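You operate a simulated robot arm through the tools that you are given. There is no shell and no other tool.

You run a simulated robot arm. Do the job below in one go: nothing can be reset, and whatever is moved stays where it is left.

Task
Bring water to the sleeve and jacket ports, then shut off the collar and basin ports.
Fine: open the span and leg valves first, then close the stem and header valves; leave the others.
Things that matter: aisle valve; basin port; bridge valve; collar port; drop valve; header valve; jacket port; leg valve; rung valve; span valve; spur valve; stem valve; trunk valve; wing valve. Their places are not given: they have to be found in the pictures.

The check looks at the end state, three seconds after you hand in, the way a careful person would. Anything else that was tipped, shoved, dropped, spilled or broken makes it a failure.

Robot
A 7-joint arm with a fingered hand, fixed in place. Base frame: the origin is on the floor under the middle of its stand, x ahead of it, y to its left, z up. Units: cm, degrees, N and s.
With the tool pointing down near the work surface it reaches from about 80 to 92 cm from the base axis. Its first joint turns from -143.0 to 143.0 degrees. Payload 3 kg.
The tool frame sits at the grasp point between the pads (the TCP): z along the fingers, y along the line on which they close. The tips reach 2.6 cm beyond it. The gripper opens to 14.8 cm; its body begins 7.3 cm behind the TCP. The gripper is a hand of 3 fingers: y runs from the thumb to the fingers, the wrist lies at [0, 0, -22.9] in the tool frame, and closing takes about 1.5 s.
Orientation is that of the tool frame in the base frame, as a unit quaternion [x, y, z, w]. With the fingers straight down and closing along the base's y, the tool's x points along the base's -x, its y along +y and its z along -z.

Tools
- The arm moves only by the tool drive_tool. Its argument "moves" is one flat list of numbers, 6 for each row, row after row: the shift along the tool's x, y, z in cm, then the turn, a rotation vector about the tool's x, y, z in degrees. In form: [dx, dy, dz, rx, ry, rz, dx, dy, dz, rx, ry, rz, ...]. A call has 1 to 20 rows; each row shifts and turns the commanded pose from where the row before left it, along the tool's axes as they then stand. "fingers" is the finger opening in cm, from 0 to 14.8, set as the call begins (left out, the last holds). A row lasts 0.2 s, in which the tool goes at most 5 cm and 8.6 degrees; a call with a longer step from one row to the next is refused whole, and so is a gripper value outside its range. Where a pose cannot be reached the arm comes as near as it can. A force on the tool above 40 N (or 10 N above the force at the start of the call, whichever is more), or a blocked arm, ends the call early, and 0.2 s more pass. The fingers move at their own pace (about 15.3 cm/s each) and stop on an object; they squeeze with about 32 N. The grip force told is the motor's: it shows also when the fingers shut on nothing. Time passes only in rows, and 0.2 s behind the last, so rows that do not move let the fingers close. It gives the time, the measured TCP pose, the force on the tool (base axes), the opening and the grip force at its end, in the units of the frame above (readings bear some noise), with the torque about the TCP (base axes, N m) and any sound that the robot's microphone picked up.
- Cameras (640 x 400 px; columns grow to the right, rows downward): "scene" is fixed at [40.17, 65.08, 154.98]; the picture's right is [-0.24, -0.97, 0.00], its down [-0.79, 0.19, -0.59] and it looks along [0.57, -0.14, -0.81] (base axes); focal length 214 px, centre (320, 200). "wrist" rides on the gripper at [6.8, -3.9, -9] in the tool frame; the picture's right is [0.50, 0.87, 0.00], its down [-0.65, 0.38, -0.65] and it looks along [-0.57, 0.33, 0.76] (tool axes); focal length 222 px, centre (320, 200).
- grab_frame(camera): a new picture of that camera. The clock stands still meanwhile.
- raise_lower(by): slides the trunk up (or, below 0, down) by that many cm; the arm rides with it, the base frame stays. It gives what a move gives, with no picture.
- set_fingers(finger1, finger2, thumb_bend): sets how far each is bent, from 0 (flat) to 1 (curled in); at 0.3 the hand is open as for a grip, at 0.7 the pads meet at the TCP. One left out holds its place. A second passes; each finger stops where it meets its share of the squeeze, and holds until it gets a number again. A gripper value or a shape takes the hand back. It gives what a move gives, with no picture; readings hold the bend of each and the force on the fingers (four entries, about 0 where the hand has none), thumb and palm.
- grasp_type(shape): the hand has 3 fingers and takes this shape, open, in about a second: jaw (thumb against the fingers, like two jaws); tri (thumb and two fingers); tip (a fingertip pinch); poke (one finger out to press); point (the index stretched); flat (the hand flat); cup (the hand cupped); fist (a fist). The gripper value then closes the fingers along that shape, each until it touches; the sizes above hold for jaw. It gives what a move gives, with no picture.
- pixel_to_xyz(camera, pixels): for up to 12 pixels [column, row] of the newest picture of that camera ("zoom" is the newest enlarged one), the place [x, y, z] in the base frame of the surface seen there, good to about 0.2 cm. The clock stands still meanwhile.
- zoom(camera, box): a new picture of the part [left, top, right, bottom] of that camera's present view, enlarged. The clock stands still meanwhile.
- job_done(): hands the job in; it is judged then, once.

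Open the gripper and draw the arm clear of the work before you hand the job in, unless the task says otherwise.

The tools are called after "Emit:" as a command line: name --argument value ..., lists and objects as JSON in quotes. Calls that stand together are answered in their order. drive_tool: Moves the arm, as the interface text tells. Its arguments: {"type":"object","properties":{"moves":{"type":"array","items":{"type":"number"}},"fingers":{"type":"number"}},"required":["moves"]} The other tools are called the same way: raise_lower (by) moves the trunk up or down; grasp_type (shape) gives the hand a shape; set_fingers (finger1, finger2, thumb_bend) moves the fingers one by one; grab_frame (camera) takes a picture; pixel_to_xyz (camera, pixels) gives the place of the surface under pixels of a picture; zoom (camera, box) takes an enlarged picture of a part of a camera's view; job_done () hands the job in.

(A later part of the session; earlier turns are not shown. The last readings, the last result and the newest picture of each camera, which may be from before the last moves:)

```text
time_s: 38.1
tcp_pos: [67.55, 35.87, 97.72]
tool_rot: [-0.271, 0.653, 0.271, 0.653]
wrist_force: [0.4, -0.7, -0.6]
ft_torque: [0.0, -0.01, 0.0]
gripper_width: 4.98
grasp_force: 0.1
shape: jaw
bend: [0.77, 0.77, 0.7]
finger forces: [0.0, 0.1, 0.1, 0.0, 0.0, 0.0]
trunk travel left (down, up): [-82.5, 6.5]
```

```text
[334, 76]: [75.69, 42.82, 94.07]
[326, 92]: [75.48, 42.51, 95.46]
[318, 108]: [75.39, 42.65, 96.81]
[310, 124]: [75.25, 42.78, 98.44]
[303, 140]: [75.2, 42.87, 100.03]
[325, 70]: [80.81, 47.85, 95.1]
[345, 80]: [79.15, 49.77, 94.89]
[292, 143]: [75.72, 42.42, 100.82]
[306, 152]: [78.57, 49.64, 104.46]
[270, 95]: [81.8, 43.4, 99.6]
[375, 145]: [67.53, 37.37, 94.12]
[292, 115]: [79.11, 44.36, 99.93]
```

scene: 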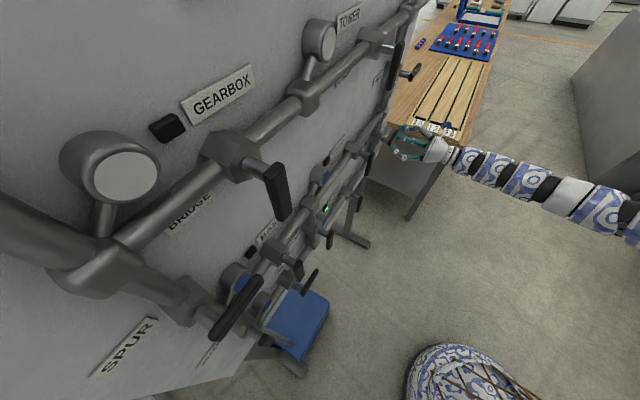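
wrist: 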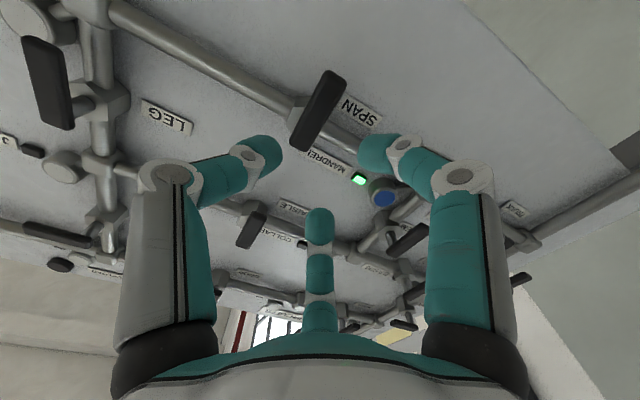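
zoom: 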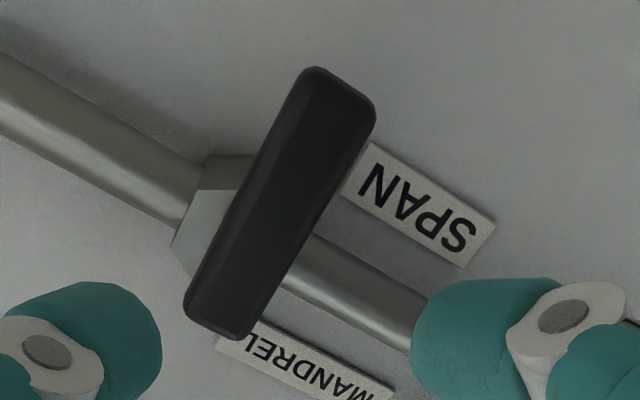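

The span lever is at u≈22.9, hanging from its axis at z≈100.2 to z≈93.5. I align 3.4 cm below the axis and advance to straddle it.

Emit:
drive_tool --moves '[0.9, 0.15, 0, 0, 0, 0, 0, 0, 3, 0, 0, 0, 0, 0, 3, 0, 0, 0, 0, 0, 2, 0, 0, 0, 0, 0, 0.7, 0, 0, 0, 0, 0, 0, 0, 0, 0]'

Emit:
drive_tool --moves '[0, 0, 0.5, 0, 0, 0, 0, 0, 0.5, 0, 0, 0, 0, 0, 0.3, 0, 0, 0, 0, 0, 0, 0, 0, 0]'

Emit:
grab_frame --camera "wrist"

```text
time_s: 39.5
tcp_pos: [74.4, 41.01, 96.76]
tool_rot: [-0.266, 0.656, 0.267, 0.653]
wrist_force: [22.4, -33.0, -1.5]
ft_torque: [-0.03, 0.46, -0.75]
gripper_width: 4.4
grasp_force: 0.1
shape: jaw
bend: [0.8, 0.79, 0.7]
finger forces: [20.4, 24.6, 0.0, 0.0, 0.0, 0.0]
trunk travel left (down, up): [-82.5, 6.5]
```

```text
time_s: 39.8
tcp_pos: [73.49, 41.75, 96.71]
tool_rot: [-0.27, 0.656, 0.268, 0.652]
wrist_force: [-9.3, -13.8, -0.8]
ft_torque: [0.15, -0.1, -0.05]
gripper_width: 4.85
grasp_force: 0.1
shape: jaw
bend: [0.77, 0.83, 0.7]
finger forces: [0.1, 16.1, 0.0, 0.1, 0.0, 0.0]
out of reach, approached as far as the arm can: row 1
trunk travel left (down, up): [-82.5, 6.5]
stopped in row 1: the force on the tool passed its limit at 52 N (the readings are from after the stop); the commanded pose is now the measured one
```

```text
taken
```

wrist: 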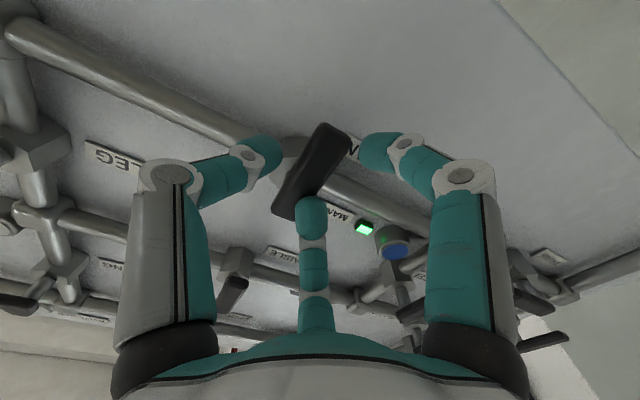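

Contact happened early: forces of up to 52 N with the fingers loaded, TCP at n≈81.5. I back off 4 cm before looking again.

Emit:
drive_tool --moves '[0, 0, -1, 0, 0, 0, 0, 0, -2, 0, 0, 0, 0, 0, -3, 0, 0, 0, 0, 0, 0, 0, 0, 0]'

Emit:
grab_frame --camera "wrist"

Emit:
zoom --camera "wrist" --box '[230, 60, 420, 240]'

Emit:
grab_frame --camera "scene"

```text
time_s: 40.8
tcp_pos: [69.92, 37.42, 96.9]
tool_rot: [-0.268, 0.656, 0.267, 0.653]
wrist_force: [0.8, -0.9, 0.4]
ft_torque: [0.03, -0.01, -0.01]
gripper_width: 5.02
grasp_force: 0.0
shape: jaw
bend: [0.77, 0.77, 0.7]
finger forces: [0.0, 0.0, 0.1, 0.0, 0.0, 0.0]
trunk travel left (down, up): [-82.5, 6.5]
```

```text
taken
```

wrist: 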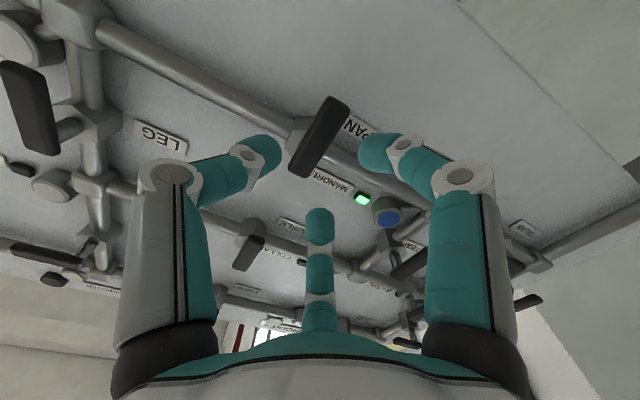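

```text
2.22 times, centred on (325, 150) of wrist
```

zoom: 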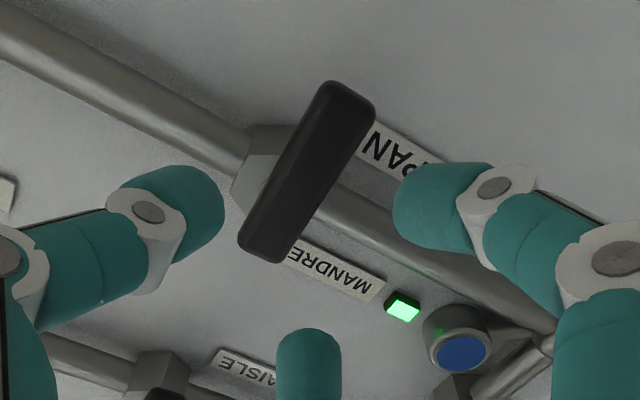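

```text
taken
```

scene: 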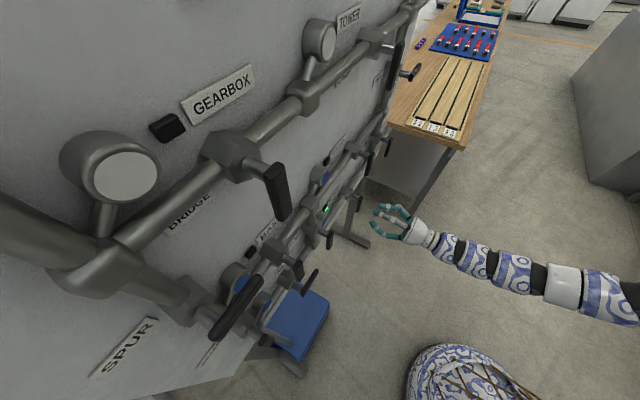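

Released and clear. I measure the lever and the actual fingertip positions to understand the contact.

Emit:
pixel_to_xyz --camera "wrist" --pixels '[[330, 108], [324, 122], [318, 136], [311, 150], [304, 166], [275, 148], [265, 140], [366, 148], [375, 140], [320, 212], [308, 225], [332, 225]]'

```text
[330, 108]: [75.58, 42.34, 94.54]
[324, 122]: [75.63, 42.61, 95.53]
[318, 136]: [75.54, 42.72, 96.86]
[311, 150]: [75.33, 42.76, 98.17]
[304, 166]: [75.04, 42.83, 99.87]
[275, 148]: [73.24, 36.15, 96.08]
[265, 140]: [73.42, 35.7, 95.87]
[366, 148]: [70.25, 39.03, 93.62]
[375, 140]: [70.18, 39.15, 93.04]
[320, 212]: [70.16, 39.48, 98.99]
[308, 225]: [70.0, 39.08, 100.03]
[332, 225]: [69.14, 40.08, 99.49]
```

I let the arm settle to see whether the measured pose agrees with the command.

Emit:
drive_tool --moves '[0, 0, 0, 0, 0, 0, 0, 0, 0, 0, 0, 0, 0, 0, 0, 0, 0, 0]'

```text
time_s: 41.6
tcp_pos: [69.82, 37.37, 96.82]
tool_rot: [-0.268, 0.656, 0.266, 0.653]
wrist_force: [-0.4, -0.3, -0.9]
ft_torque: [0.02, -0.01, -0.02]
gripper_width: 5.0
grasp_force: 0.1
shape: jaw
bend: [0.77, 0.77, 0.7]
finger forces: [0.0, 0.1, 0.1, 0.0, 0.0, 0.1]
trunk travel left (down, up): [-82.5, 6.5]
```

The pose is stable here (u≈22.95). I correct the 0.5° yaw error, shift 1.2 cm left so the lever is centred between thumb and fingers, and advance in small steps, watching the pose.

Emit:
drive_tool --moves '[0, 1.25, 0, -0.54, 0, 0, 0, 0, 1.5, 0, 0, 0, 0, 0, 1.5, 0, 0, 0, 0, 0, 0, 0, 0, 0, 0, 0, 0, 0, 0, 0]'

Emit:
grab_frame --camera "wrist"

```text
time_s: 42.8
tcp_pos: [70.91, 40.31, 96.87]
tool_rot: [-0.27, 0.655, 0.269, 0.652]
wrist_force: [0.7, 0.6, 0.7]
ft_torque: [0.03, -0.01, -0.02]
gripper_width: 5.0
grasp_force: 0.0
shape: jaw
bend: [0.77, 0.77, 0.7]
finger forces: [0.0, 0.0, 0.0, 0.0, 0.1, 0.1]
trunk travel left (down, up): [-82.5, 6.5]
```

```text
taken
```

wrist: 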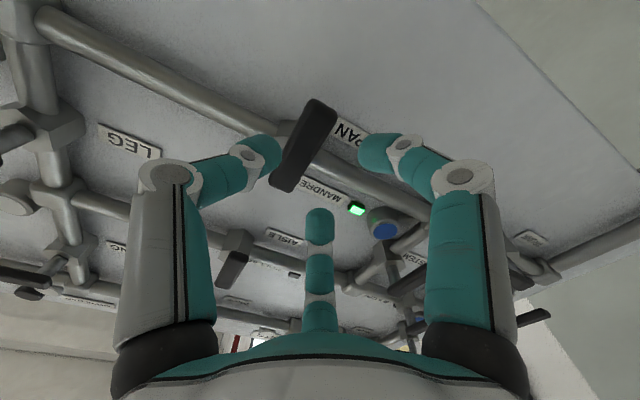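

Pose now agrees (u=21.6, n=78.7). I advance 2 cm more and check again before going further.

Emit:
drive_tool --moves '[0, 0, 1, 0, 0, 0, 0, 0, 1, 0, 0, 0, 0, 0, 0, 0, 0, 0]'

Emit:
grab_frame --camera "wrist"

```text
time_s: 43.6
tcp_pos: [72.48, 41.69, 96.74]
tool_rot: [-0.271, 0.654, 0.27, 0.652]
wrist_force: [0.1, 0.2, -0.1]
ft_torque: [0.0, -0.03, -0.04]
gripper_width: 4.99
grasp_force: 0.1
shape: jaw
bend: [0.77, 0.77, 0.7]
finger forces: [0.0, 0.1, 0.1, 0.0, 0.0, 0.1]
trunk travel left (down, up): [-82.5, 6.5]
```

```text
taken
```

wrist: 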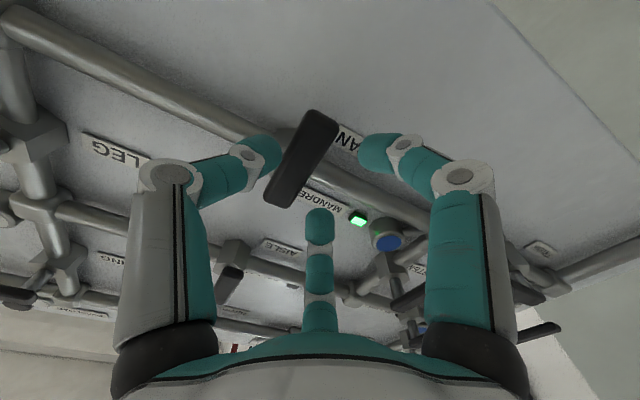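

No contact so far, lever between the digits. I advance 1 cm at a time with settling.

Emit:
drive_tool --moves '[0, 0, 0.5, 0, 0, 0, 0, 0, 0.5, 0, 0, 0, 0, 0, 0, 0, 0, 0]'

Emit:
drive_tool --moves '[0, 0, 0.5, 0, 0, 0, 0, 0, 0.5, 0, 0, 0, 0, 0, 0.2, 0, 0, 0, 0, 0, 0, 0, 0, 0]'

Emit:
grab_frame --camera "wrist"

```text
time_s: 44.4
tcp_pos: [73.2, 42.45, 97.0]
tool_rot: [-0.271, 0.654, 0.27, 0.653]
wrist_force: [0.2, -0.3, 0.6]
ft_torque: [0.01, -0.01, 0.01]
gripper_width: 5.01
grasp_force: 0.0
shape: jaw
bend: [0.77, 0.77, 0.7]
finger forces: [0.0, 0.0, 0.0, 0.0, 0.1, 0.1]
trunk travel left (down, up): [-82.5, 6.5]
```

```text
time_s: 45.4
tcp_pos: [73.32, 42.6, 97.15]
tool_rot: [-0.271, 0.655, 0.27, 0.652]
wrist_force: [0.1, -0.3, 0.2]
ft_torque: [0.01, 0.03, 0.01]
gripper_width: 5.03
grasp_force: 0.1
shape: jaw
bend: [0.77, 0.77, 0.7]
finger forces: [0.0, 0.1, 0.0, 0.1, 0.0, 0.1]
out of reach, approached as far as the arm can: row 1, 2
trunk travel left (down, up): [-82.5, 6.5]
```

```text
taken
```

wrist: 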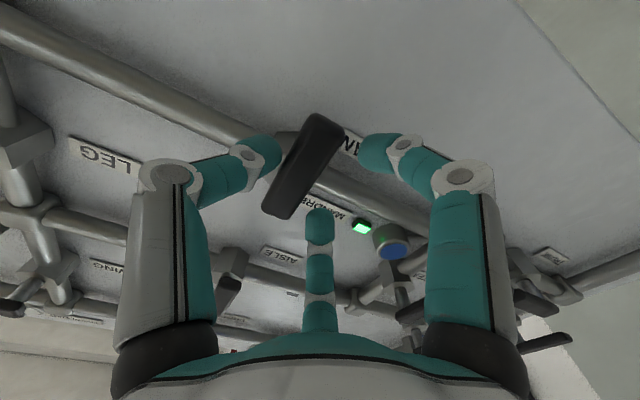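

The arm hit its reach limit here (n stuck at 82, "out of reach") with the trunk this high — that also explains the earlier sideways drift. I retreat, raise the tool 8 cm and lower the trunk 8 cm.

Emit:
drive_tool --moves '[0, 0, -2, 0, 0, 0, 0, 0, -3, 0, 0, 0, 0, 0, -2, 0, 0, 0, -4, 0, 0, 0, 0, 0, -4, 0, 0, 0, 0, 0, 0, 0, 0, 0, 0, 0]'

Emit:
raise_lower --by -8

Emit:
grab_frame --camera "wrist"

```text
time_s: 46.8
tcp_pos: [68.49, 37.86, 105.25]
tool_rot: [-0.271, 0.654, 0.27, 0.652]
wrist_force: [0.3, 0.6, 0.5]
ft_torque: [-0.01, 0.02, -0.03]
gripper_width: 5.03
grasp_force: 0.0
shape: jaw
bend: [0.77, 0.77, 0.7]
finger forces: [0.0, 0.0, 0.1, 0.0, 0.1, 0.0]
trunk travel left (down, up): [-82.5, 6.5]
```

```text
time_s: 48.0
tcp_pos: [68.52, 37.92, 97.33]
tool_rot: [-0.271, 0.654, 0.27, 0.652]
wrist_force: [0.8, -1.7, 1.1]
ft_torque: [0.02, 0.02, 0.01]
gripper_width: 5.02
grasp_force: 0.0
shape: jaw
bend: [0.77, 0.77, 0.7]
finger forces: [0.0, 0.0, 0.1, 0.0, 0.0, 0.1]
trunk travel left (down, up): [-74.5, 14.5]
```

```text
taken
```

wrist: 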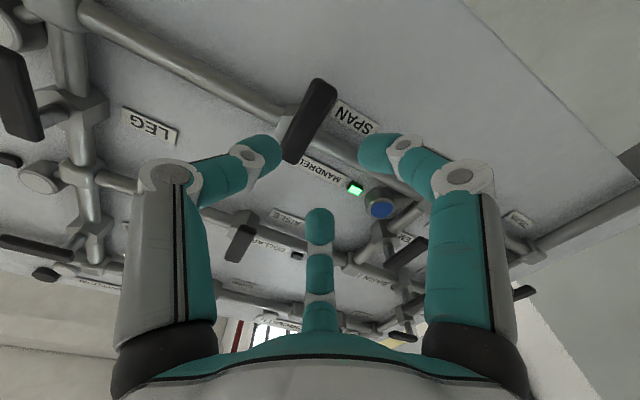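

Now at u=21.6, n=75.3, z=97.3. I fine-align (0.5 cm down, 0.2 cm right) and advance towards the span lever in two stages.

Emit:
drive_tool --moves '[0.5, -0.2, 0, 0, 0, 0, 0, 0, 2.5, 0, 0, 0, 0, 0, 2.5, 0, 0, 0, 0, 0, 0.5, 0, 0, 0, 0, 0, 0, 0, 0, 0]'

Emit:
drive_tool --moves '[0, 0, 0.8, 0, 0, 0, 0, 0, 0.8, 0, 0, 0, 0, 0, 0.7, 0, 0, 0, 0, 0, 0, 0, 0, 0]'

Emit:
grab_frame --camera "wrist"

```text
time_s: 49.2
tcp_pos: [72.57, 41.63, 96.67]
tool_rot: [-0.271, 0.655, 0.269, 0.652]
wrist_force: [0.4, 0.0, 0.0]
ft_torque: [0.02, 0.03, -0.06]
gripper_width: 5.01
grasp_force: 0.0
shape: jaw
bend: [0.77, 0.77, 0.7]
finger forces: [0.0, 0.1, 0.0, 0.1, 0.1, 0.0]
trunk travel left (down, up): [-74.5, 14.5]
```

```text
time_s: 50.2
tcp_pos: [74.1, 43.23, 96.8]
tool_rot: [-0.27, 0.654, 0.27, 0.653]
wrist_force: [0.5, 0.0, 0.1]
ft_torque: [0.02, 0.0, -0.02]
gripper_width: 4.99
grasp_force: 0.1
shape: jaw
bend: [0.77, 0.77, 0.7]
finger forces: [0.0, 0.0, 0.0, 0.0, 0.0, 0.0]
trunk travel left (down, up): [-74.5, 14.5]
```

```text
taken
```

wrist: 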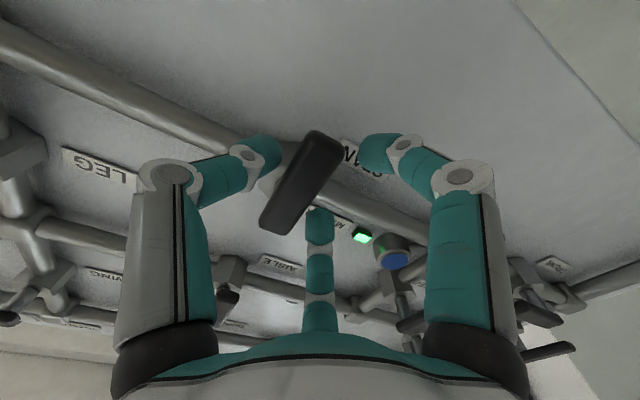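

Straddling the lever with no contact force (u=21.8, n=83.0, z=96.8). I close the fingers.

Emit:
drive_tool --moves '[0, 0, 0, 0, 0, 0, 0, 0, 0, 0, 0, 0, 0, 0, 0, 0, 0, 0, 0, 0, 0, 0, 0, 0, 0, 0, 0, 0, 0, 0, 0, 0, 0, 0, 0, 0]' --fingers 1

Emit:
grab_frame --camera "wrist"

```text
time_s: 51.6
tcp_pos: [74.36, 43.22, 96.69]
tool_rot: [-0.27, 0.655, 0.27, 0.652]
wrist_force: [20.5, 2.7, 2.2]
ft_torque: [0.01, -0.06, -0.07]
gripper_width: 1.14
grasp_force: 31.5
shape: jaw
bend: [0.73, 0.73, 0.7]
finger forces: [25.1, 25.1, 0.1, 0.0, 39.1, 0.0]
trunk travel left (down, up): [-74.5, 14.5]
```

```text
taken
```

wrist: 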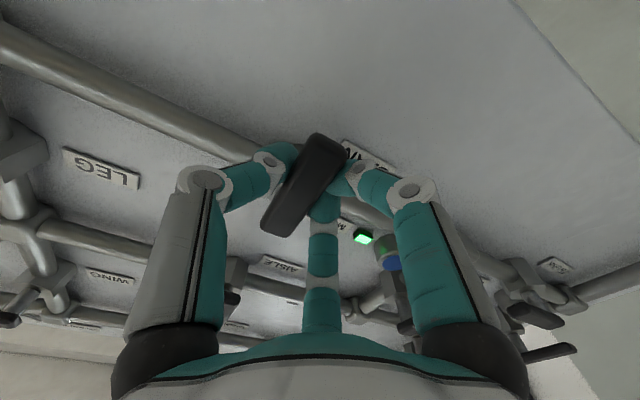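

Gripped. I turn the lever clockwise (down → left) with the same arc motion, first 30°.

Emit:
drive_tool --moves '[-0.09, 0.303, 0, 0, 0, 5, -0.09, 0.303, 0, 0, 0, 5, -0.09, 0.303, 0, 0, 0, 5, -0.09, 0.303, 0, 0, 0, 5, -0.09, 0.303, 0, 0, 0, 5, -0.09, 0.303, 0, 0, 0, 5]'

```text
time_s: 52.6
tcp_pos: [74.16, 43.57, 97.49]
tool_rot: [-0.157, 0.689, 0.37, 0.603]
wrist_force: [20.5, -13.1, -1.4]
ft_torque: [-0.22, -0.25, -0.31]
gripper_width: 1.23
grasp_force: 32.1
shape: jaw
bend: [0.73, 0.75, 0.7]
finger forces: [0.1, 0.0, 0.0, 0.0, 45.0, 0.0]
trunk travel left (down, up): [-74.5, 14.5]
stopped in row 4: the force on the tool passed its limit at 42 N (the readings are from after the stop); the commanded pose is now the measured one
```

The force limit stopped the turn after about 20°. I look at where the lever is now.

Emit:
grab_frame --camera "wrist"

Emit:
zoom --camera "wrist" --box '[220, 100, 420, 260]'

Emit:
grab_frame --camera "scene"

```text
taken
```

wrist: 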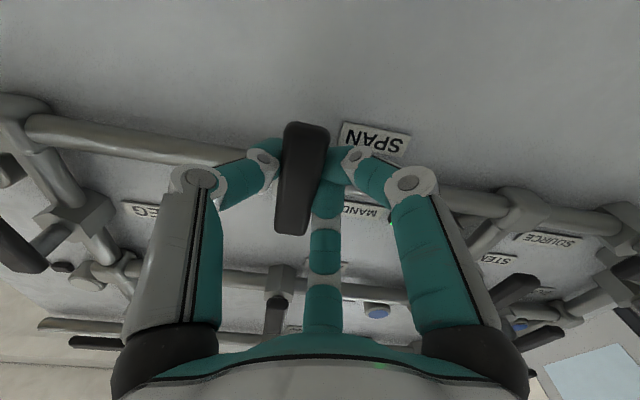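

```text
2.50 times, centred on (320, 180) of wrist
```

zoom: 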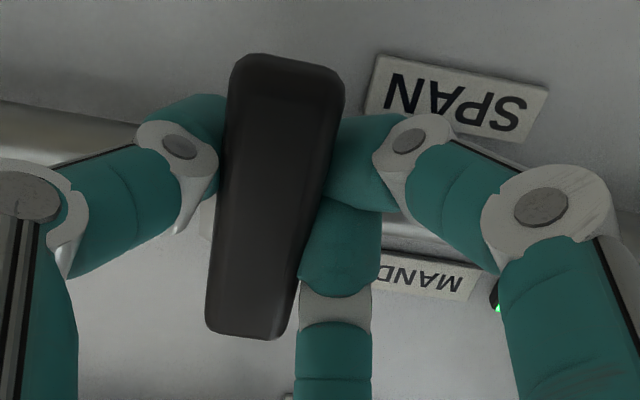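

```text
taken
```

scene: 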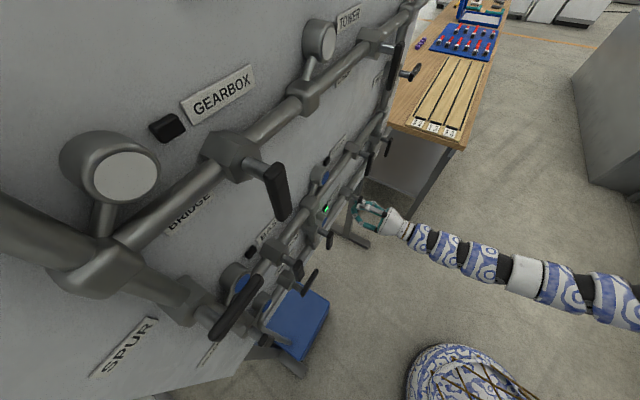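

I measure the lever line to see whether it moved at all.

Emit:
pixel_to_xyz --camera "zoom" --pixels '[[285, 90], [277, 140], [270, 190], [262, 240], [255, 290], [248, 320], [240, 100], [335, 100], [215, 310], [285, 325]]'

```text
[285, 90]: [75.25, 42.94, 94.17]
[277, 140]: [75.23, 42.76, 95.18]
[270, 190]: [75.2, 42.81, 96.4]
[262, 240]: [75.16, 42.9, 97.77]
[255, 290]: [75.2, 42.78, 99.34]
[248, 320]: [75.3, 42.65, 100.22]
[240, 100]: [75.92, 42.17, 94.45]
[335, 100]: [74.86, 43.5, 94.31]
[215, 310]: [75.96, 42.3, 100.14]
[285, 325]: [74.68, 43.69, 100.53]
```

The span lever has not moved at all (still vertical at u≈22.9), while the thumb pressed 45 N against it. I turn the hand back 20° to relax the load and read the forces.

Emit:
drive_tool --moves '[0, 0, 0, 0, 0, -5, 0.05, 0, 0, 0, 0, -5, 0.05, 0, 0, 0, 0, -5, 0.05, 0, 0, 0, 0, -4, 0, 0, 0, 0, 0, 0]'

Emit:
grab_frame --camera "wrist"

```text
time_s: 53.8
tcp_pos: [74.01, 43.69, 96.91]
tool_rot: [-0.271, 0.655, 0.267, 0.653]
wrist_force: [22.2, -17.9, -17.5]
ft_torque: [0.38, 0.71, -0.43]
gripper_width: 1.31
grasp_force: 32.0
shape: jaw
bend: [0.73, 0.75, 0.7]
finger forces: [0.0, 0.0, 0.0, 0.1, 46.0, 0.1]
trunk travel left (down, up): [-74.5, 14.5]
```

```text
taken
```

wrist: 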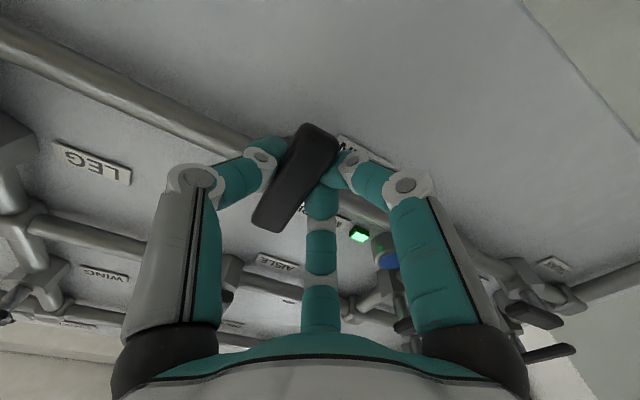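

The hand sits 0.6 cm too far left, so the thumb is still loading the lever. I shift right 0.6 cm to neutral and read again.

Emit:
drive_tool --moves '[0, -0.3, 0, 0, 0, 0, 0, -0.3, 0, 0, 0, 0, 0, 0, 0, 0, 0, 0]'

```text
time_s: 54.6
tcp_pos: [74.21, 43.43, 96.98]
tool_rot: [-0.27, 0.654, 0.268, 0.653]
wrist_force: [10.7, -5.3, -23.6]
ft_torque: [0.26, 0.65, -0.13]
gripper_width: 1.21
grasp_force: 32.3
shape: jaw
bend: [0.72, 0.75, 0.69]
finger forces: [0.0, 0.1, 0.0, 0.1, 38.4, 0.0]
trunk travel left (down, up): [-74.5, 14.5]
```

Forces are still uneven, so I release the grip (opening 5) and check that everything goes to zero.

Emit:
drive_tool --moves '[0, 0, 0, 0, 0, 0, 0, 0, 0, 0, 0, 0, 0, 0, 0, 0, 0, 0, 0, 0, 0, 0, 0, 0]' --fingers 5

Emit:
grab_frame --camera "wrist"

```text
time_s: 55.6
tcp_pos: [74.12, 43.57, 97.23]
tool_rot: [-0.271, 0.653, 0.268, 0.655]
wrist_force: [-1.0, 0.9, -0.3]
ft_torque: [0.0, 0.02, 0.03]
gripper_width: 5.02
grasp_force: 0.0
shape: jaw
bend: [0.77, 0.77, 0.7]
finger forces: [0.0, 0.2, 0.1, 0.1, 0.1, 0.0]
trunk travel left (down, up): [-74.5, 14.5]
```

```text
taken
```

wrist: 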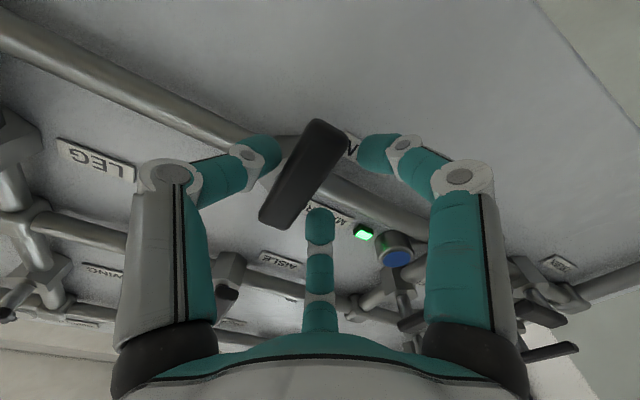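

Everything is released. As a gentle direction test I nudge the lever to the right with the open fingers, 1.7 cm in small steps, and read the force.

Emit:
drive_tool --moves '[0, -0.5, 0, 0, 0, 0, 0, -0.5, 0, 0, 0, 0, 0, -0.4, 0, 0, 0, 0, 0, -0.3, 0, 0, 0, 0, 0, 0, 0, 0, 0, 0]'

Emit:
grab_frame --camera "wrist"

```text
time_s: 56.8
tcp_pos: [75.33, 42.31, 97.27]
tool_rot: [-0.271, 0.653, 0.268, 0.654]
wrist_force: [-3.1, 2.4, -1.3]
ft_torque: [-0.07, -0.04, 0.07]
gripper_width: 5.08
grasp_force: 0.1
shape: jaw
bend: [0.77, 0.77, 0.7]
finger forces: [0.8, 2.9, 0.0, 0.1, 0.0, 0.1]
trunk travel left (down, up): [-74.5, 14.5]
```

```text
taken
```

wrist: 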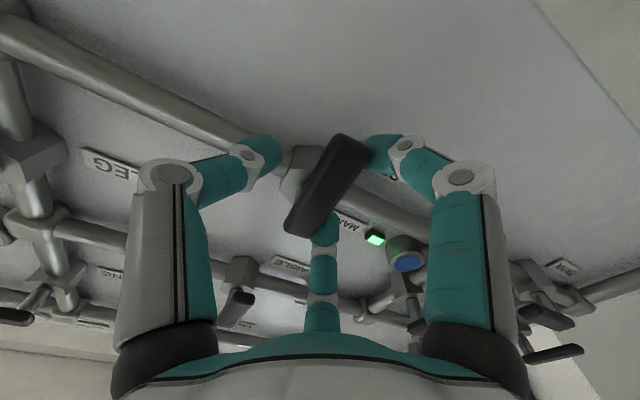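

Light contact (finger forces 0.8 and 2.9 N). I push 0.6 cm further right to see whether the lever yields or is at a stop.

Emit:
drive_tool --moves '[0, -0.2, 0, 0, 0, 0, 0, -0.2, 0, 0, 0, 0, 0, -0.2, 0, 0, 0, 0, 0, 0, 0, 0, 0, 0]'

Emit:
zoom --camera "wrist" --box '[220, 100, 420, 260]'

Emit:
pixel_to_xyz --camera "wrist" --pixels '[[352, 145], [343, 160], [333, 177], [323, 194], [312, 212], [303, 228]]'

```text
time_s: 57.8
tcp_pos: [75.75, 41.94, 97.25]
tool_rot: [-0.271, 0.653, 0.268, 0.654]
wrist_force: [-3.9, 4.8, -1.2]
ft_torque: [-0.15, -0.13, 0.09]
gripper_width: 5.14
grasp_force: 0.1
shape: jaw
bend: [0.76, 0.43, 0.7]
finger forces: [1.1, 5.5, 0.1, 0.0, 0.0, 0.0]
trunk travel left (down, up): [-74.5, 14.5]
```

```text
2.50 times, centred on (320, 180) of wrist
```

zoom: 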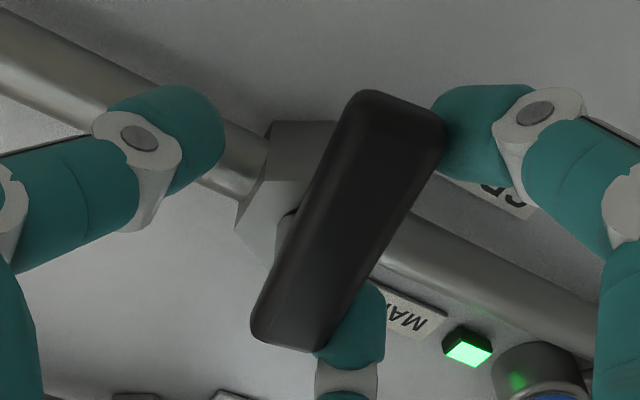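

```text
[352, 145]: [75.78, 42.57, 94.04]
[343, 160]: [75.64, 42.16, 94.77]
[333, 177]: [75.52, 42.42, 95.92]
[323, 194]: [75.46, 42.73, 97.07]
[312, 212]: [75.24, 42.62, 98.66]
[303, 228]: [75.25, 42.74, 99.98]
```

I measure the lever line in this newest zoomed view.

Emit:
pixel_to_xyz --camera "zoom" --pixels '[[400, 120], [378, 160], [355, 200], [335, 240], [313, 285], [298, 320], [345, 150], [320, 200], [295, 250], [430, 150], [400, 210], [350, 300]]'

```text
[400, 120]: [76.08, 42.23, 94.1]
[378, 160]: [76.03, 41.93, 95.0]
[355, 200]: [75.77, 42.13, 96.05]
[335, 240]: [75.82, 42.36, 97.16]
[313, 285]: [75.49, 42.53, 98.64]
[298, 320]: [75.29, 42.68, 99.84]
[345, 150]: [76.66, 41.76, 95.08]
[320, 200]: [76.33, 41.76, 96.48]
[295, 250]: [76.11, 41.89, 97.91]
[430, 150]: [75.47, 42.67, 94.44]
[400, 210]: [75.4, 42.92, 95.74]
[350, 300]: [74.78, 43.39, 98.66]
```

The lever does yield easily to the right (about 10° tilt at 6 N): so span opens counter-clockwise, towards the right, and vertical is its closed stop on the other side. I back the hand off to straddle the lever centrally at this angle and then grip.

Emit:
drive_tool --moves '[0.3, 0.7, 0, 0, 0, -5, 0.3, 0.7, 0, 0, 0, -5, 0, 0, 0, 0, 0, 0]'

Emit:
grab_frame --camera "wrist"

```text
time_s: 58.6
tcp_pos: [74.81, 42.88, 96.6]
tool_rot: [-0.327, 0.627, 0.21, 0.675]
wrist_force: [0.1, -0.1, -0.3]
ft_torque: [-0.02, -0.02, 0.02]
gripper_width: 5.01
grasp_force: 0.1
shape: jaw
bend: [0.77, 0.77, 0.7]
finger forces: [0.0, 0.0, 0.1, 0.0, 0.0, 0.0]
trunk travel left (down, up): [-74.5, 14.5]
```

```text
taken
```

wrist: 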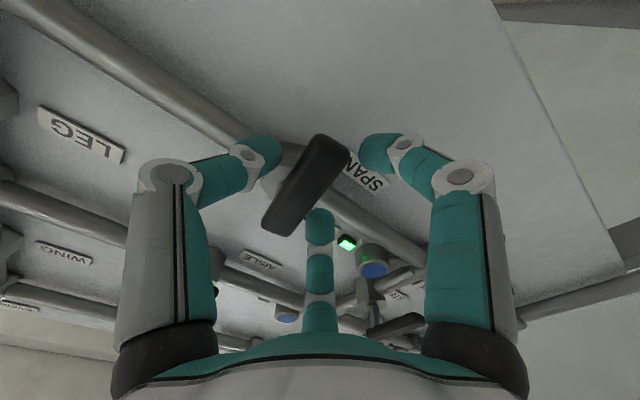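

The lever is centred and aligned with the hand. I close the fingers.

Emit:
drive_tool --moves '[0, 0, 0, 0, 0, 0, 0, 0, 0, 0, 0, 0, 0, 0, 0, 0, 0, 0, 0, 0, 0, 0, 0, 0, 0, 0, 0, 0, 0, 0, 0, 0, 0, 0, 0, 0]' --fingers 1

```text
time_s: 60.0
tcp_pos: [74.96, 42.94, 96.59]
tool_rot: [-0.327, 0.627, 0.21, 0.676]
wrist_force: [16.5, 13.5, 4.4]
ft_torque: [0.02, -0.04, -0.01]
gripper_width: 1.66
grasp_force: 32.1
shape: jaw
bend: [0.75, 0.74, 0.7]
finger forces: [23.2, 26.1, 0.0, 0.0, 32.6, 0.0]
trunk travel left (down, up): [-74.5, 14.5]
```

Balanced grip (23/26/33 N). I turn counter-clockwise, first 30°.

Emit:
drive_tool --moves '[0.064, -0.309, 0, 0, 0, -5, 0.064, -0.309, 0, 0, 0, -5, 0.064, -0.309, 0, 0, 0, -5, 0.064, -0.309, 0, 0, 0, -5, 0.064, -0.309, 0, 0, 0, -5, 0.064, -0.309, 0, 0, 0, -5]'

Emit:
grab_frame --camera "wrist"

```text
time_s: 61.4
tcp_pos: [76.09, 41.68, 96.84]
tool_rot: [-0.479, 0.521, 0.028, 0.706]
wrist_force: [15.3, 18.5, 2.7]
ft_torque: [0.03, -0.01, 0.09]
gripper_width: 1.65
grasp_force: 31.8
shape: jaw
bend: [0.75, 0.74, 0.7]
finger forces: [24.0, 27.6, 0.0, 0.1, 32.4, 0.1]
trunk travel left (down, up): [-74.5, 14.5]
```

```text
taken
```

wrist: 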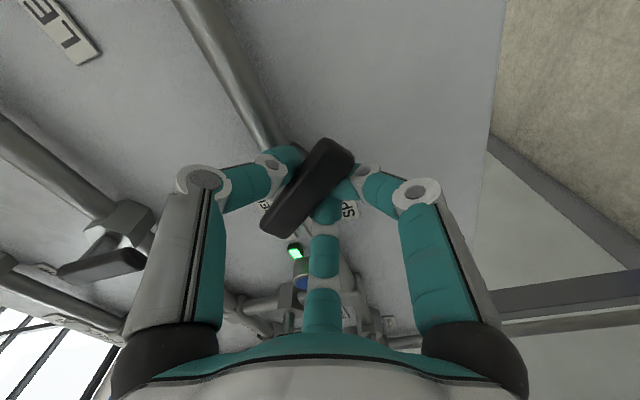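

The lever follows easily. I continue the last 50°.

Emit:
drive_tool --moves '[0.064, -0.309, 0, 0, 0, -5, 0.064, -0.309, 0, 0, 0, -5, 0.064, -0.309, 0, 0, 0, -5, 0.064, -0.309, 0, 0, 0, -5, 0.064, -0.309, 0, 0, 0, -5, 0.064, -0.309, 0, 0, 0, -5, 0.064, -0.309, 0, 0, 0, -5, 0.064, -0.309, 0, 0, 0, -5, 0.064, -0.309, 0, 0, 0, -5, 0.064, -0.309, 0, 0, 0, -5, 0, 0, 0, 0, 0, 0]'

Emit:
grab_frame --camera "wrist"

```text
time_s: 63.8
tcp_pos: [77.42, 40.16, 99.16]
tool_rot: [0.654, -0.271, 0.274, -0.651]
wrist_force: [10.3, 19.7, -2.6]
ft_torque: [-0.13, 0.03, 0.04]
gripper_width: 1.57
grasp_force: 32.0
shape: jaw
bend: [0.75, 0.73, 0.7]
finger forces: [26.7, 29.7, 0.1, 0.1, 31.5, 0.0]
trunk travel left (down, up): [-74.5, 14.5]
```

```text
taken
```

wrist: 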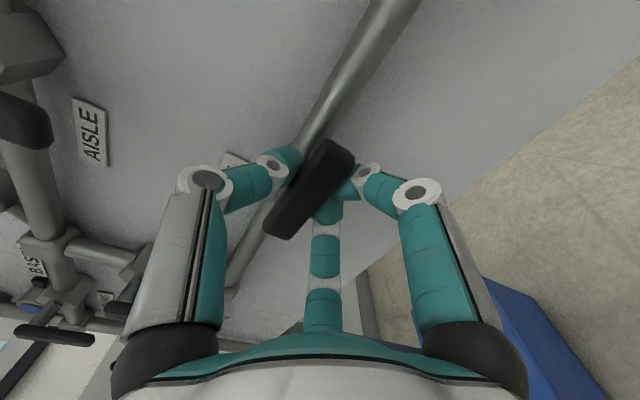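

The lever now lies along the horizontal pipe. I open the fingers and back out, then verify.

Emit:
drive_tool --moves '[0, 0, 0, 0, 0, 0, 0, 0, 0, 0, 0, 0, 0, 0, 0, 0, 0, 0, 0, 0, 0, 0, 0, 0]' --fingers 5

Emit:
drive_tool --moves '[0, 0, -1, 0, 0, 0, 0, 0, -2, 0, 0, 0, 0, 0, -3, 0, 0, 0, 0, 0, -4, 0, 0, 0, 0, 0, 0, 0, 0, 0]'

Emit:
grab_frame --camera "wrist"

Emit:
zoom --camera "wrist" --box '[230, 40, 430, 190]'

```text
time_s: 64.8
tcp_pos: [77.41, 40.05, 99.33]
tool_rot: [0.654, -0.271, 0.274, -0.652]
wrist_force: [0.3, -0.6, 0.0]
ft_torque: [0.0, 0.0, 0.01]
gripper_width: 4.99
grasp_force: 0.1
shape: jaw
bend: [0.77, 0.77, 0.7]
finger forces: [0.0, 0.1, 0.0, 0.0, 0.1, 0.1]
trunk travel left (down, up): [-74.5, 14.5]
```

```text
time_s: 66.0
tcp_pos: [70.39, 33.06, 99.28]
tool_rot: [0.654, -0.27, 0.273, -0.652]
wrist_force: [0.7, -0.7, 0.3]
ft_torque: [-0.04, -0.03, -0.01]
gripper_width: 4.99
grasp_force: 0.0
shape: jaw
bend: [0.77, 0.77, 0.7]
finger forces: [0.0, 0.1, 0.0, 0.0, 0.0, 0.0]
trunk travel left (down, up): [-74.5, 14.5]
```

```text
taken
```

wrist: 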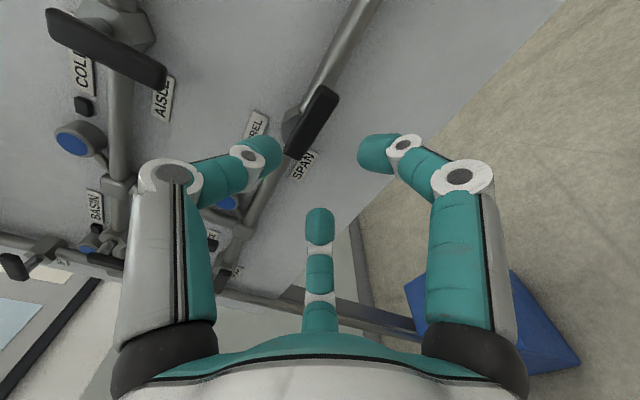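

```text
2.67 times, centred on (330, 115) of wrist
```

zoom: 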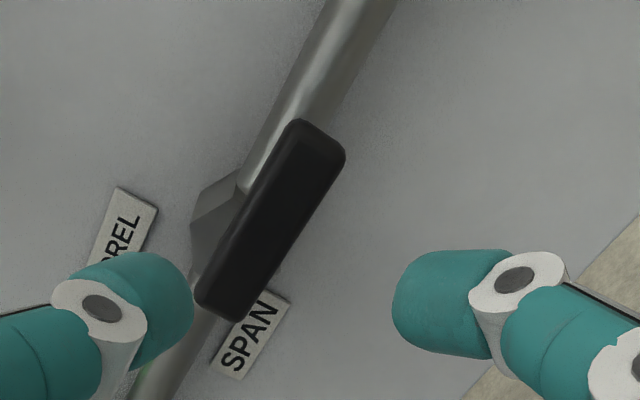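

Emit:
pixel_to_xyz --camera "zoom" --pixels '[[318, 145], [295, 185], [270, 225], [248, 265], [225, 305], [290, 145], [250, 205], [213, 270], [335, 175], [300, 230], [255, 300], [345, 60]]'

```text
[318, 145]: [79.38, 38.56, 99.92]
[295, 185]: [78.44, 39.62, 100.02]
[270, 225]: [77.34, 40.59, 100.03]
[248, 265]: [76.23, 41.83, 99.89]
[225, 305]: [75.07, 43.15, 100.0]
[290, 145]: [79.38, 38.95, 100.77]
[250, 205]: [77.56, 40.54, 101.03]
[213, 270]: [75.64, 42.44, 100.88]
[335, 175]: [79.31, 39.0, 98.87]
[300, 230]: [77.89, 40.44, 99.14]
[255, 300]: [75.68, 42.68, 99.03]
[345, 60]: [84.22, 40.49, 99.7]
```

Span is horizontal (z=100.0 along the whole lever): open. Next I roll the hand back 90° and move left to the stem valve at u≈3.2.

Emit:
drive_tool --moves '[0, 0, 0, 0, 0, 7.5, 0, 0, 0, 0, 0, 7.5, 0, 0, 0, 0, 0, 7.5, 0, 0, 0, 0, 0, 7.5, 0, 0, 0, 0, 0, 7.5, 0, 0, 0, 0, 0, 7.5, 0, 0, 0, 0, 0, 7.5, 0, 0, 0, 0, 0, 7.5, 0, 0, 0, 0, 0, 7.5, 0, 0, 0, 0, 0, 7.5, 0, 0, 0, 0, 0, 7.5, 0, 0, 0, 0, 0, 7.5, 0, 0, 0, 0, 0, 0]'

Emit:
drive_tool --moves '[-3, 0, 0, 0, 0, 0, -3, 0, 0, 0, 0, 0, 0, 4, 0, 0, 0, 0, 0, 4, 0, 0, 0, 0, 0, 4, 0, 0, 0, 0, 0, 4, 0, 0, 0, 0, 0, 4, 0, 0, 0, 0, 0, 4, 0, 0, 0, 0, 0, 0, 0, 0, 0, 0]'

Emit:
grab_frame --camera "wrist"

```text
time_s: 68.8
tcp_pos: [70.25, 33.13, 99.37]
tool_rot: [-0.271, 0.653, 0.268, 0.654]
wrist_force: [0.6, 0.2, 0.4]
ft_torque: [0.03, -0.02, -0.02]
gripper_width: 4.97
grasp_force: 0.0
shape: jaw
bend: [0.77, 0.77, 0.7]
finger forces: [0.1, 0.0, 0.1, 0.1, 0.0, 0.0]
trunk travel left (down, up): [-74.5, 14.5]
```

```text
time_s: 70.8
tcp_pos: [53.52, 50.2, 105.48]
tool_rot: [-0.27, 0.653, 0.269, 0.655]
wrist_force: [1.2, -1.7, -0.5]
ft_torque: [0.02, -0.02, 0.12]
gripper_width: 5.02
grasp_force: 0.0
shape: jaw
bend: [0.77, 0.77, 0.7]
finger forces: [0.0, 0.1, 0.1, 0.0, 0.0, 0.1]
trunk travel left (down, up): [-74.5, 14.5]
```

```text
taken
```

wrist: 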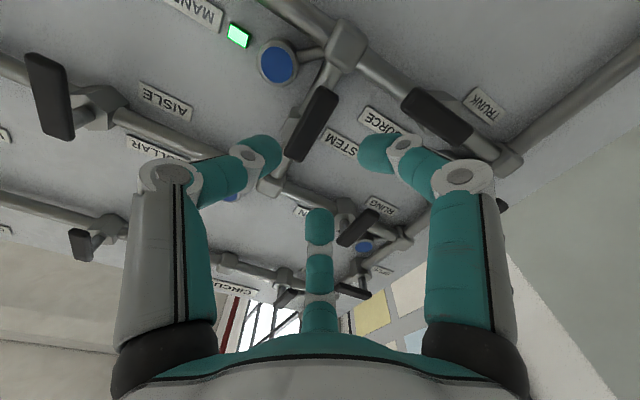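

The stem lever (312,125) is in front of the hand, next to the STEM label (343,142). I zoom in and measure.

Emit:
zoom --camera "wrist" --box '[240, 30, 520, 200]'

Emit:
pixel_to_xyz --camera "zoom" --pixels '[[184, 145], [170, 170], [155, 200], [140, 230], [120, 270], [410, 170], [440, 195], [470, 215], [500, 240], [240, 50], [85, 60], [100, 250]]'

```text
2.29 times, centred on (380, 115) of wrist
```

zoom: 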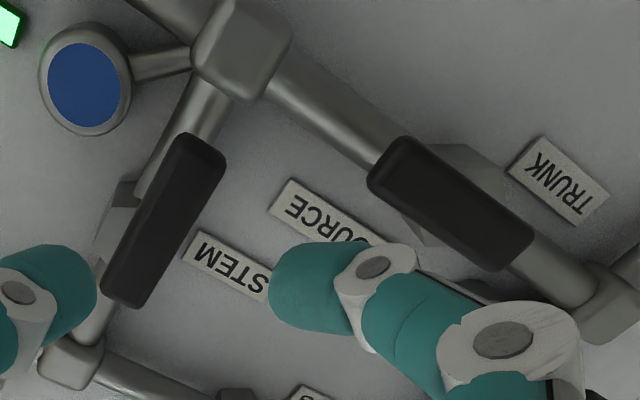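

```text
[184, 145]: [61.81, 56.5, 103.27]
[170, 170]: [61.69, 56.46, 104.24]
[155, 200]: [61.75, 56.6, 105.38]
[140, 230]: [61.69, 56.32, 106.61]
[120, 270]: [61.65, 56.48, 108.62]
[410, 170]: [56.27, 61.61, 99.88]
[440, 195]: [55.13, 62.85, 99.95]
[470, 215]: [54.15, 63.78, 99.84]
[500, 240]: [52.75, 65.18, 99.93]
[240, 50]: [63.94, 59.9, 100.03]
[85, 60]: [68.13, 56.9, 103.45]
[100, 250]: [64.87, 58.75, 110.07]
```

Stem lever: u≈3.5, from its axis at z≈109 down to z≈102.5. I advance to straddle it.

Emit:
drive_tool --moves '[0, -0.15, 3, 0, 0, 0, 0, 0, 3, 0, 0, 0, 0, 0, 1.4, 0, 0, 0, 0, 0, 0, 0, 0, 0]'

Emit:
drive_tool --moves '[0, 0, 0.8, 0, 0, 0, 0, 0, 0.8, 0, 0, 0, 0, 0, 0.7, 0, 0, 0, 0, 0, 0, 0, 0, 0]'

Emit:
grab_frame --camera "wrist"

```text
time_s: 71.8
tcp_pos: [58.76, 55.35, 105.26]
tool_rot: [-0.271, 0.653, 0.268, 0.655]
wrist_force: [-0.6, -0.3, -0.3]
ft_torque: [0.0, 0.0, -0.02]
gripper_width: 5.02
grasp_force: 0.1
shape: jaw
bend: [0.77, 0.77, 0.7]
finger forces: [0.0, 0.0, 0.0, 0.0, 0.0, 0.0]
trunk travel left (down, up): [-74.5, 14.5]
```

```text
time_s: 72.8
tcp_pos: [60.25, 56.79, 105.25]
tool_rot: [-0.272, 0.653, 0.269, 0.654]
wrist_force: [-0.6, 0.0, 0.3]
ft_torque: [-0.02, 0.04, 0.0]
gripper_width: 5.02
grasp_force: 0.0
shape: jaw
bend: [0.77, 0.77, 0.7]
finger forces: [0.0, 0.1, 0.0, 0.0, 0.0, 0.0]
trunk travel left (down, up): [-74.5, 14.5]
```

```text
taken
```

wrist: 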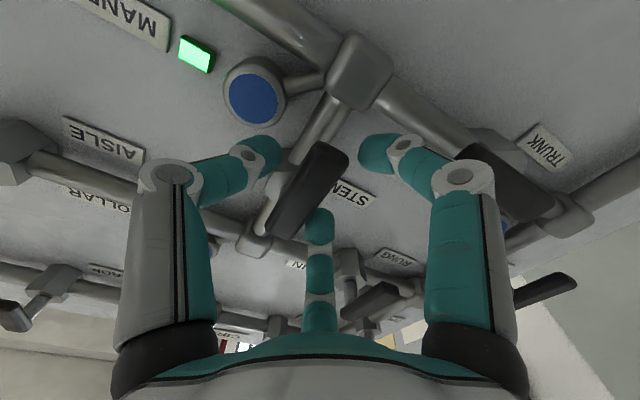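

Straddling the stem lever without contact. I test the direction gently by nudging right with the fingers.

Emit:
drive_tool --moves '[0, -0.5, 0, 0, 0, 0, 0, -0.4, 0, 0, 0, 0, 0, -0.3, 0, 0, 0, 0, 0, -0.3, 0, 0, 0, 0, 0, 0, 0, 0, 0, 0]'

Emit:
zoom --camera "wrist" --box '[220, 100, 420, 260]'

```text
time_s: 74.0
tcp_pos: [61.44, 55.72, 105.25]
tool_rot: [-0.271, 0.653, 0.267, 0.655]
wrist_force: [-4.1, 2.8, -0.8]
ft_torque: [-0.11, -0.1, 0.12]
gripper_width: 5.1
grasp_force: 0.1
shape: jaw
bend: [0.77, 0.76, 0.7]
finger forces: [0.3, 4.8, 0.1, 0.0, 0.1, 0.1]
trunk travel left (down, up): [-74.5, 14.5]
```

```text
2.50 times, centred on (320, 180) of wrist
```

zoom: 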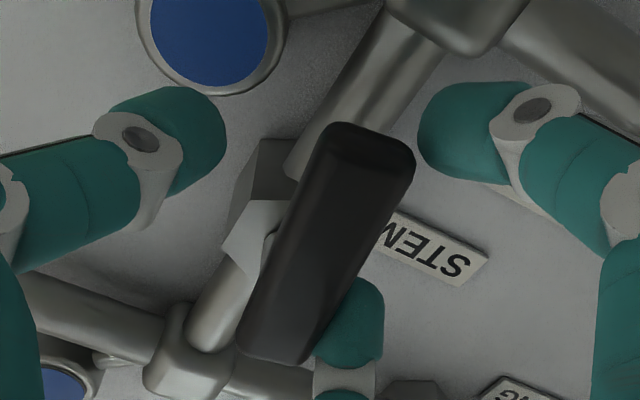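

I measure the lever line in this zoom.

Emit:
pixel_to_xyz --camera "zoom" --pixels '[[370, 150], [350, 190], [330, 230], [310, 270], [290, 315], [277, 345], [318, 150], [290, 210], [262, 280], [408, 180], [375, 240], [335, 310]]'

```text
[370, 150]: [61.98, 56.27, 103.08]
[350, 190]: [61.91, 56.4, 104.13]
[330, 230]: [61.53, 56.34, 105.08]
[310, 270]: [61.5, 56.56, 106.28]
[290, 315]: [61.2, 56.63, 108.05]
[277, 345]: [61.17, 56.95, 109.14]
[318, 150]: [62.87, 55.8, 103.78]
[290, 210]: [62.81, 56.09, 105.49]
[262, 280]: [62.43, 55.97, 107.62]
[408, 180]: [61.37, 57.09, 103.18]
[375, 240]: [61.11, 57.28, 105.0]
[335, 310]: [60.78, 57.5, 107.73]
```

The stem lever yields to the right (≈8° at 5 N), so it closes counter-clockwise. I re-centre the hand at this angle and grip.

Emit:
drive_tool --moves '[-0.1, 0.7, 0, 0, 0, -4, -0.1, 0.7, 0, 0, 0, -4, 0, 0, 0, 0, 0, 0]'

Emit:
drive_tool --moves '[0, 0, 0, 0, 0, 0, 0, 0, 0, 0, 0, 0, 0, 0, 0, 0, 0, 0, 0, 0, 0, 0, 0, 0, 0, 0, 0, 0, 0, 0, 0, 0, 0, 0, 0, 0]' --fingers 1

Emit:
grab_frame --camera "wrist"

```text
time_s: 74.8
tcp_pos: [60.31, 56.78, 105.53]
tool_rot: [-0.315, 0.633, 0.22, 0.672]
wrist_force: [0.4, -0.5, 0.3]
ft_torque: [0.01, -0.02, -0.01]
gripper_width: 4.98
grasp_force: 0.0
shape: jaw
bend: [0.77, 0.77, 0.7]
finger forces: [0.0, 0.0, 0.1, 0.0, 0.0, 0.0]
trunk travel left (down, up): [-74.5, 14.5]
```

```text
time_s: 76.2
tcp_pos: [60.47, 56.9, 105.4]
tool_rot: [-0.315, 0.633, 0.222, 0.671]
wrist_force: [10.9, 7.9, 2.1]
ft_torque: [0.04, -0.03, 0.06]
gripper_width: 1.8
grasp_force: 31.7
shape: jaw
bend: [0.75, 0.75, 0.7]
finger forces: [23.6, 24.7, 0.1, 0.1, 32.6, 0.0]
trunk travel left (down, up): [-74.5, 14.5]
```

```text
taken
```

wrist: 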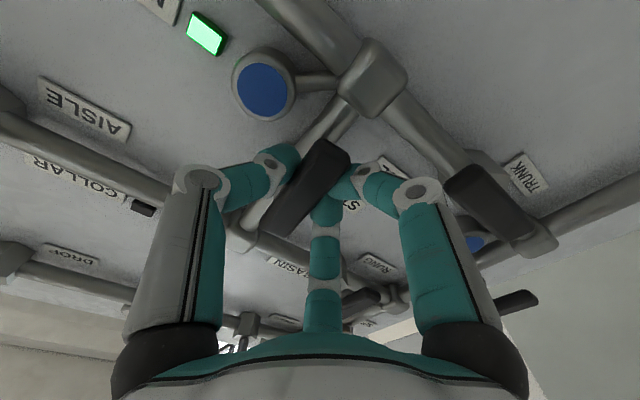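

Balanced grip on the stem lever. I turn it counter-clockwise, first 30°.

Emit:
drive_tool --moves '[0.085, -0.307, 0, 0, 0, -5, 0.085, -0.307, 0, 0, 0, -5, 0.085, -0.307, 0, 0, 0, -5, 0.085, -0.307, 0, 0, 0, -5, 0.085, -0.307, 0, 0, 0, -5, 0.085, -0.307, 0, 0, 0, -5]'

Emit:
grab_frame --camera "wrist"

```text
time_s: 77.6
tcp_pos: [61.63, 55.58, 105.51]
tool_rot: [-0.458, 0.539, 0.055, 0.705]
wrist_force: [9.4, 15.1, 6.7]
ft_torque: [0.04, -0.07, 0.14]
gripper_width: 1.75
grasp_force: 31.7
shape: jaw
bend: [0.75, 0.75, 0.7]
finger forces: [24.5, 26.5, 0.1, 0.0, 33.1, 0.0]
trunk travel left (down, up): [-74.5, 14.5]
```

```text
taken
```

wrist: 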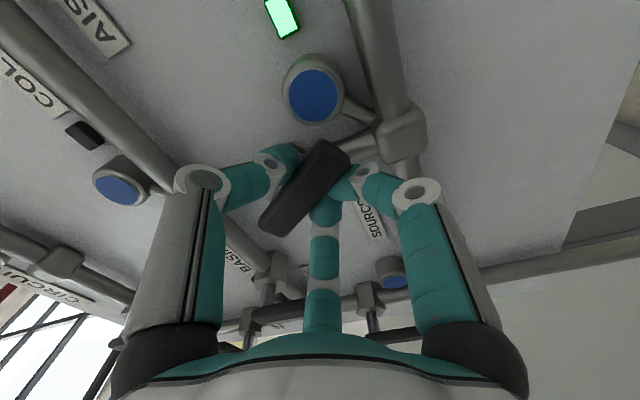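

Following well. I continue the remaining 52°.

Emit:
drive_tool --moves '[0.085, -0.307, 0, 0, 0, -5, 0.085, -0.307, 0, 0, 0, -5, 0.085, -0.307, 0, 0, 0, -5, 0.085, -0.307, 0, 0, 0, -5, 0.085, -0.307, 0, 0, 0, -5, 0.085, -0.307, 0, 0, 0, -5, 0.085, -0.307, 0, 0, 0, -5, 0.085, -0.307, 0, 0, 0, -5, 0.085, -0.307, 0, 0, 0, -5, 0.085, -0.307, 0, 0, 0, -5, 0.04, -0.15, 0, 0, 0, -2.5, 0, 0, 0, 0, 0, 0]'

Emit:
grab_frame --camera "wrist"

```text
time_s: 77.9
tcp_pos: [60.68, 55.63, 105.01]
tool_rot: [-0.482, 0.523, 0.052, 0.7]
wrist_force: [20.9, 11.1, -8.8]
ft_torque: [-0.13, 0.39, -0.02]
gripper_width: 1.47
grasp_force: 31.7
shape: jaw
bend: [0.76, 0.74, 0.7]
finger forces: [0.1, 41.6, 0.0, 0.0, 33.4, 0.0]
out of reach, approached as far as the arm can: row 1
trunk travel left (down, up): [-74.5, 14.5]
stopped in row 1: the force on the tool passed its limit at 51 N (the readings are from after the stop); the commanded pose is now the measured one
```

```text
taken
```

wrist: 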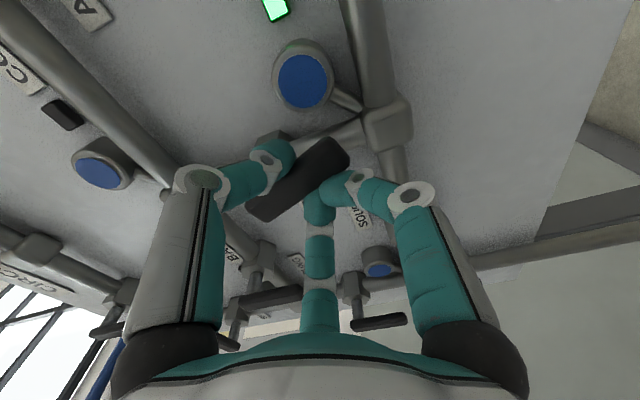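

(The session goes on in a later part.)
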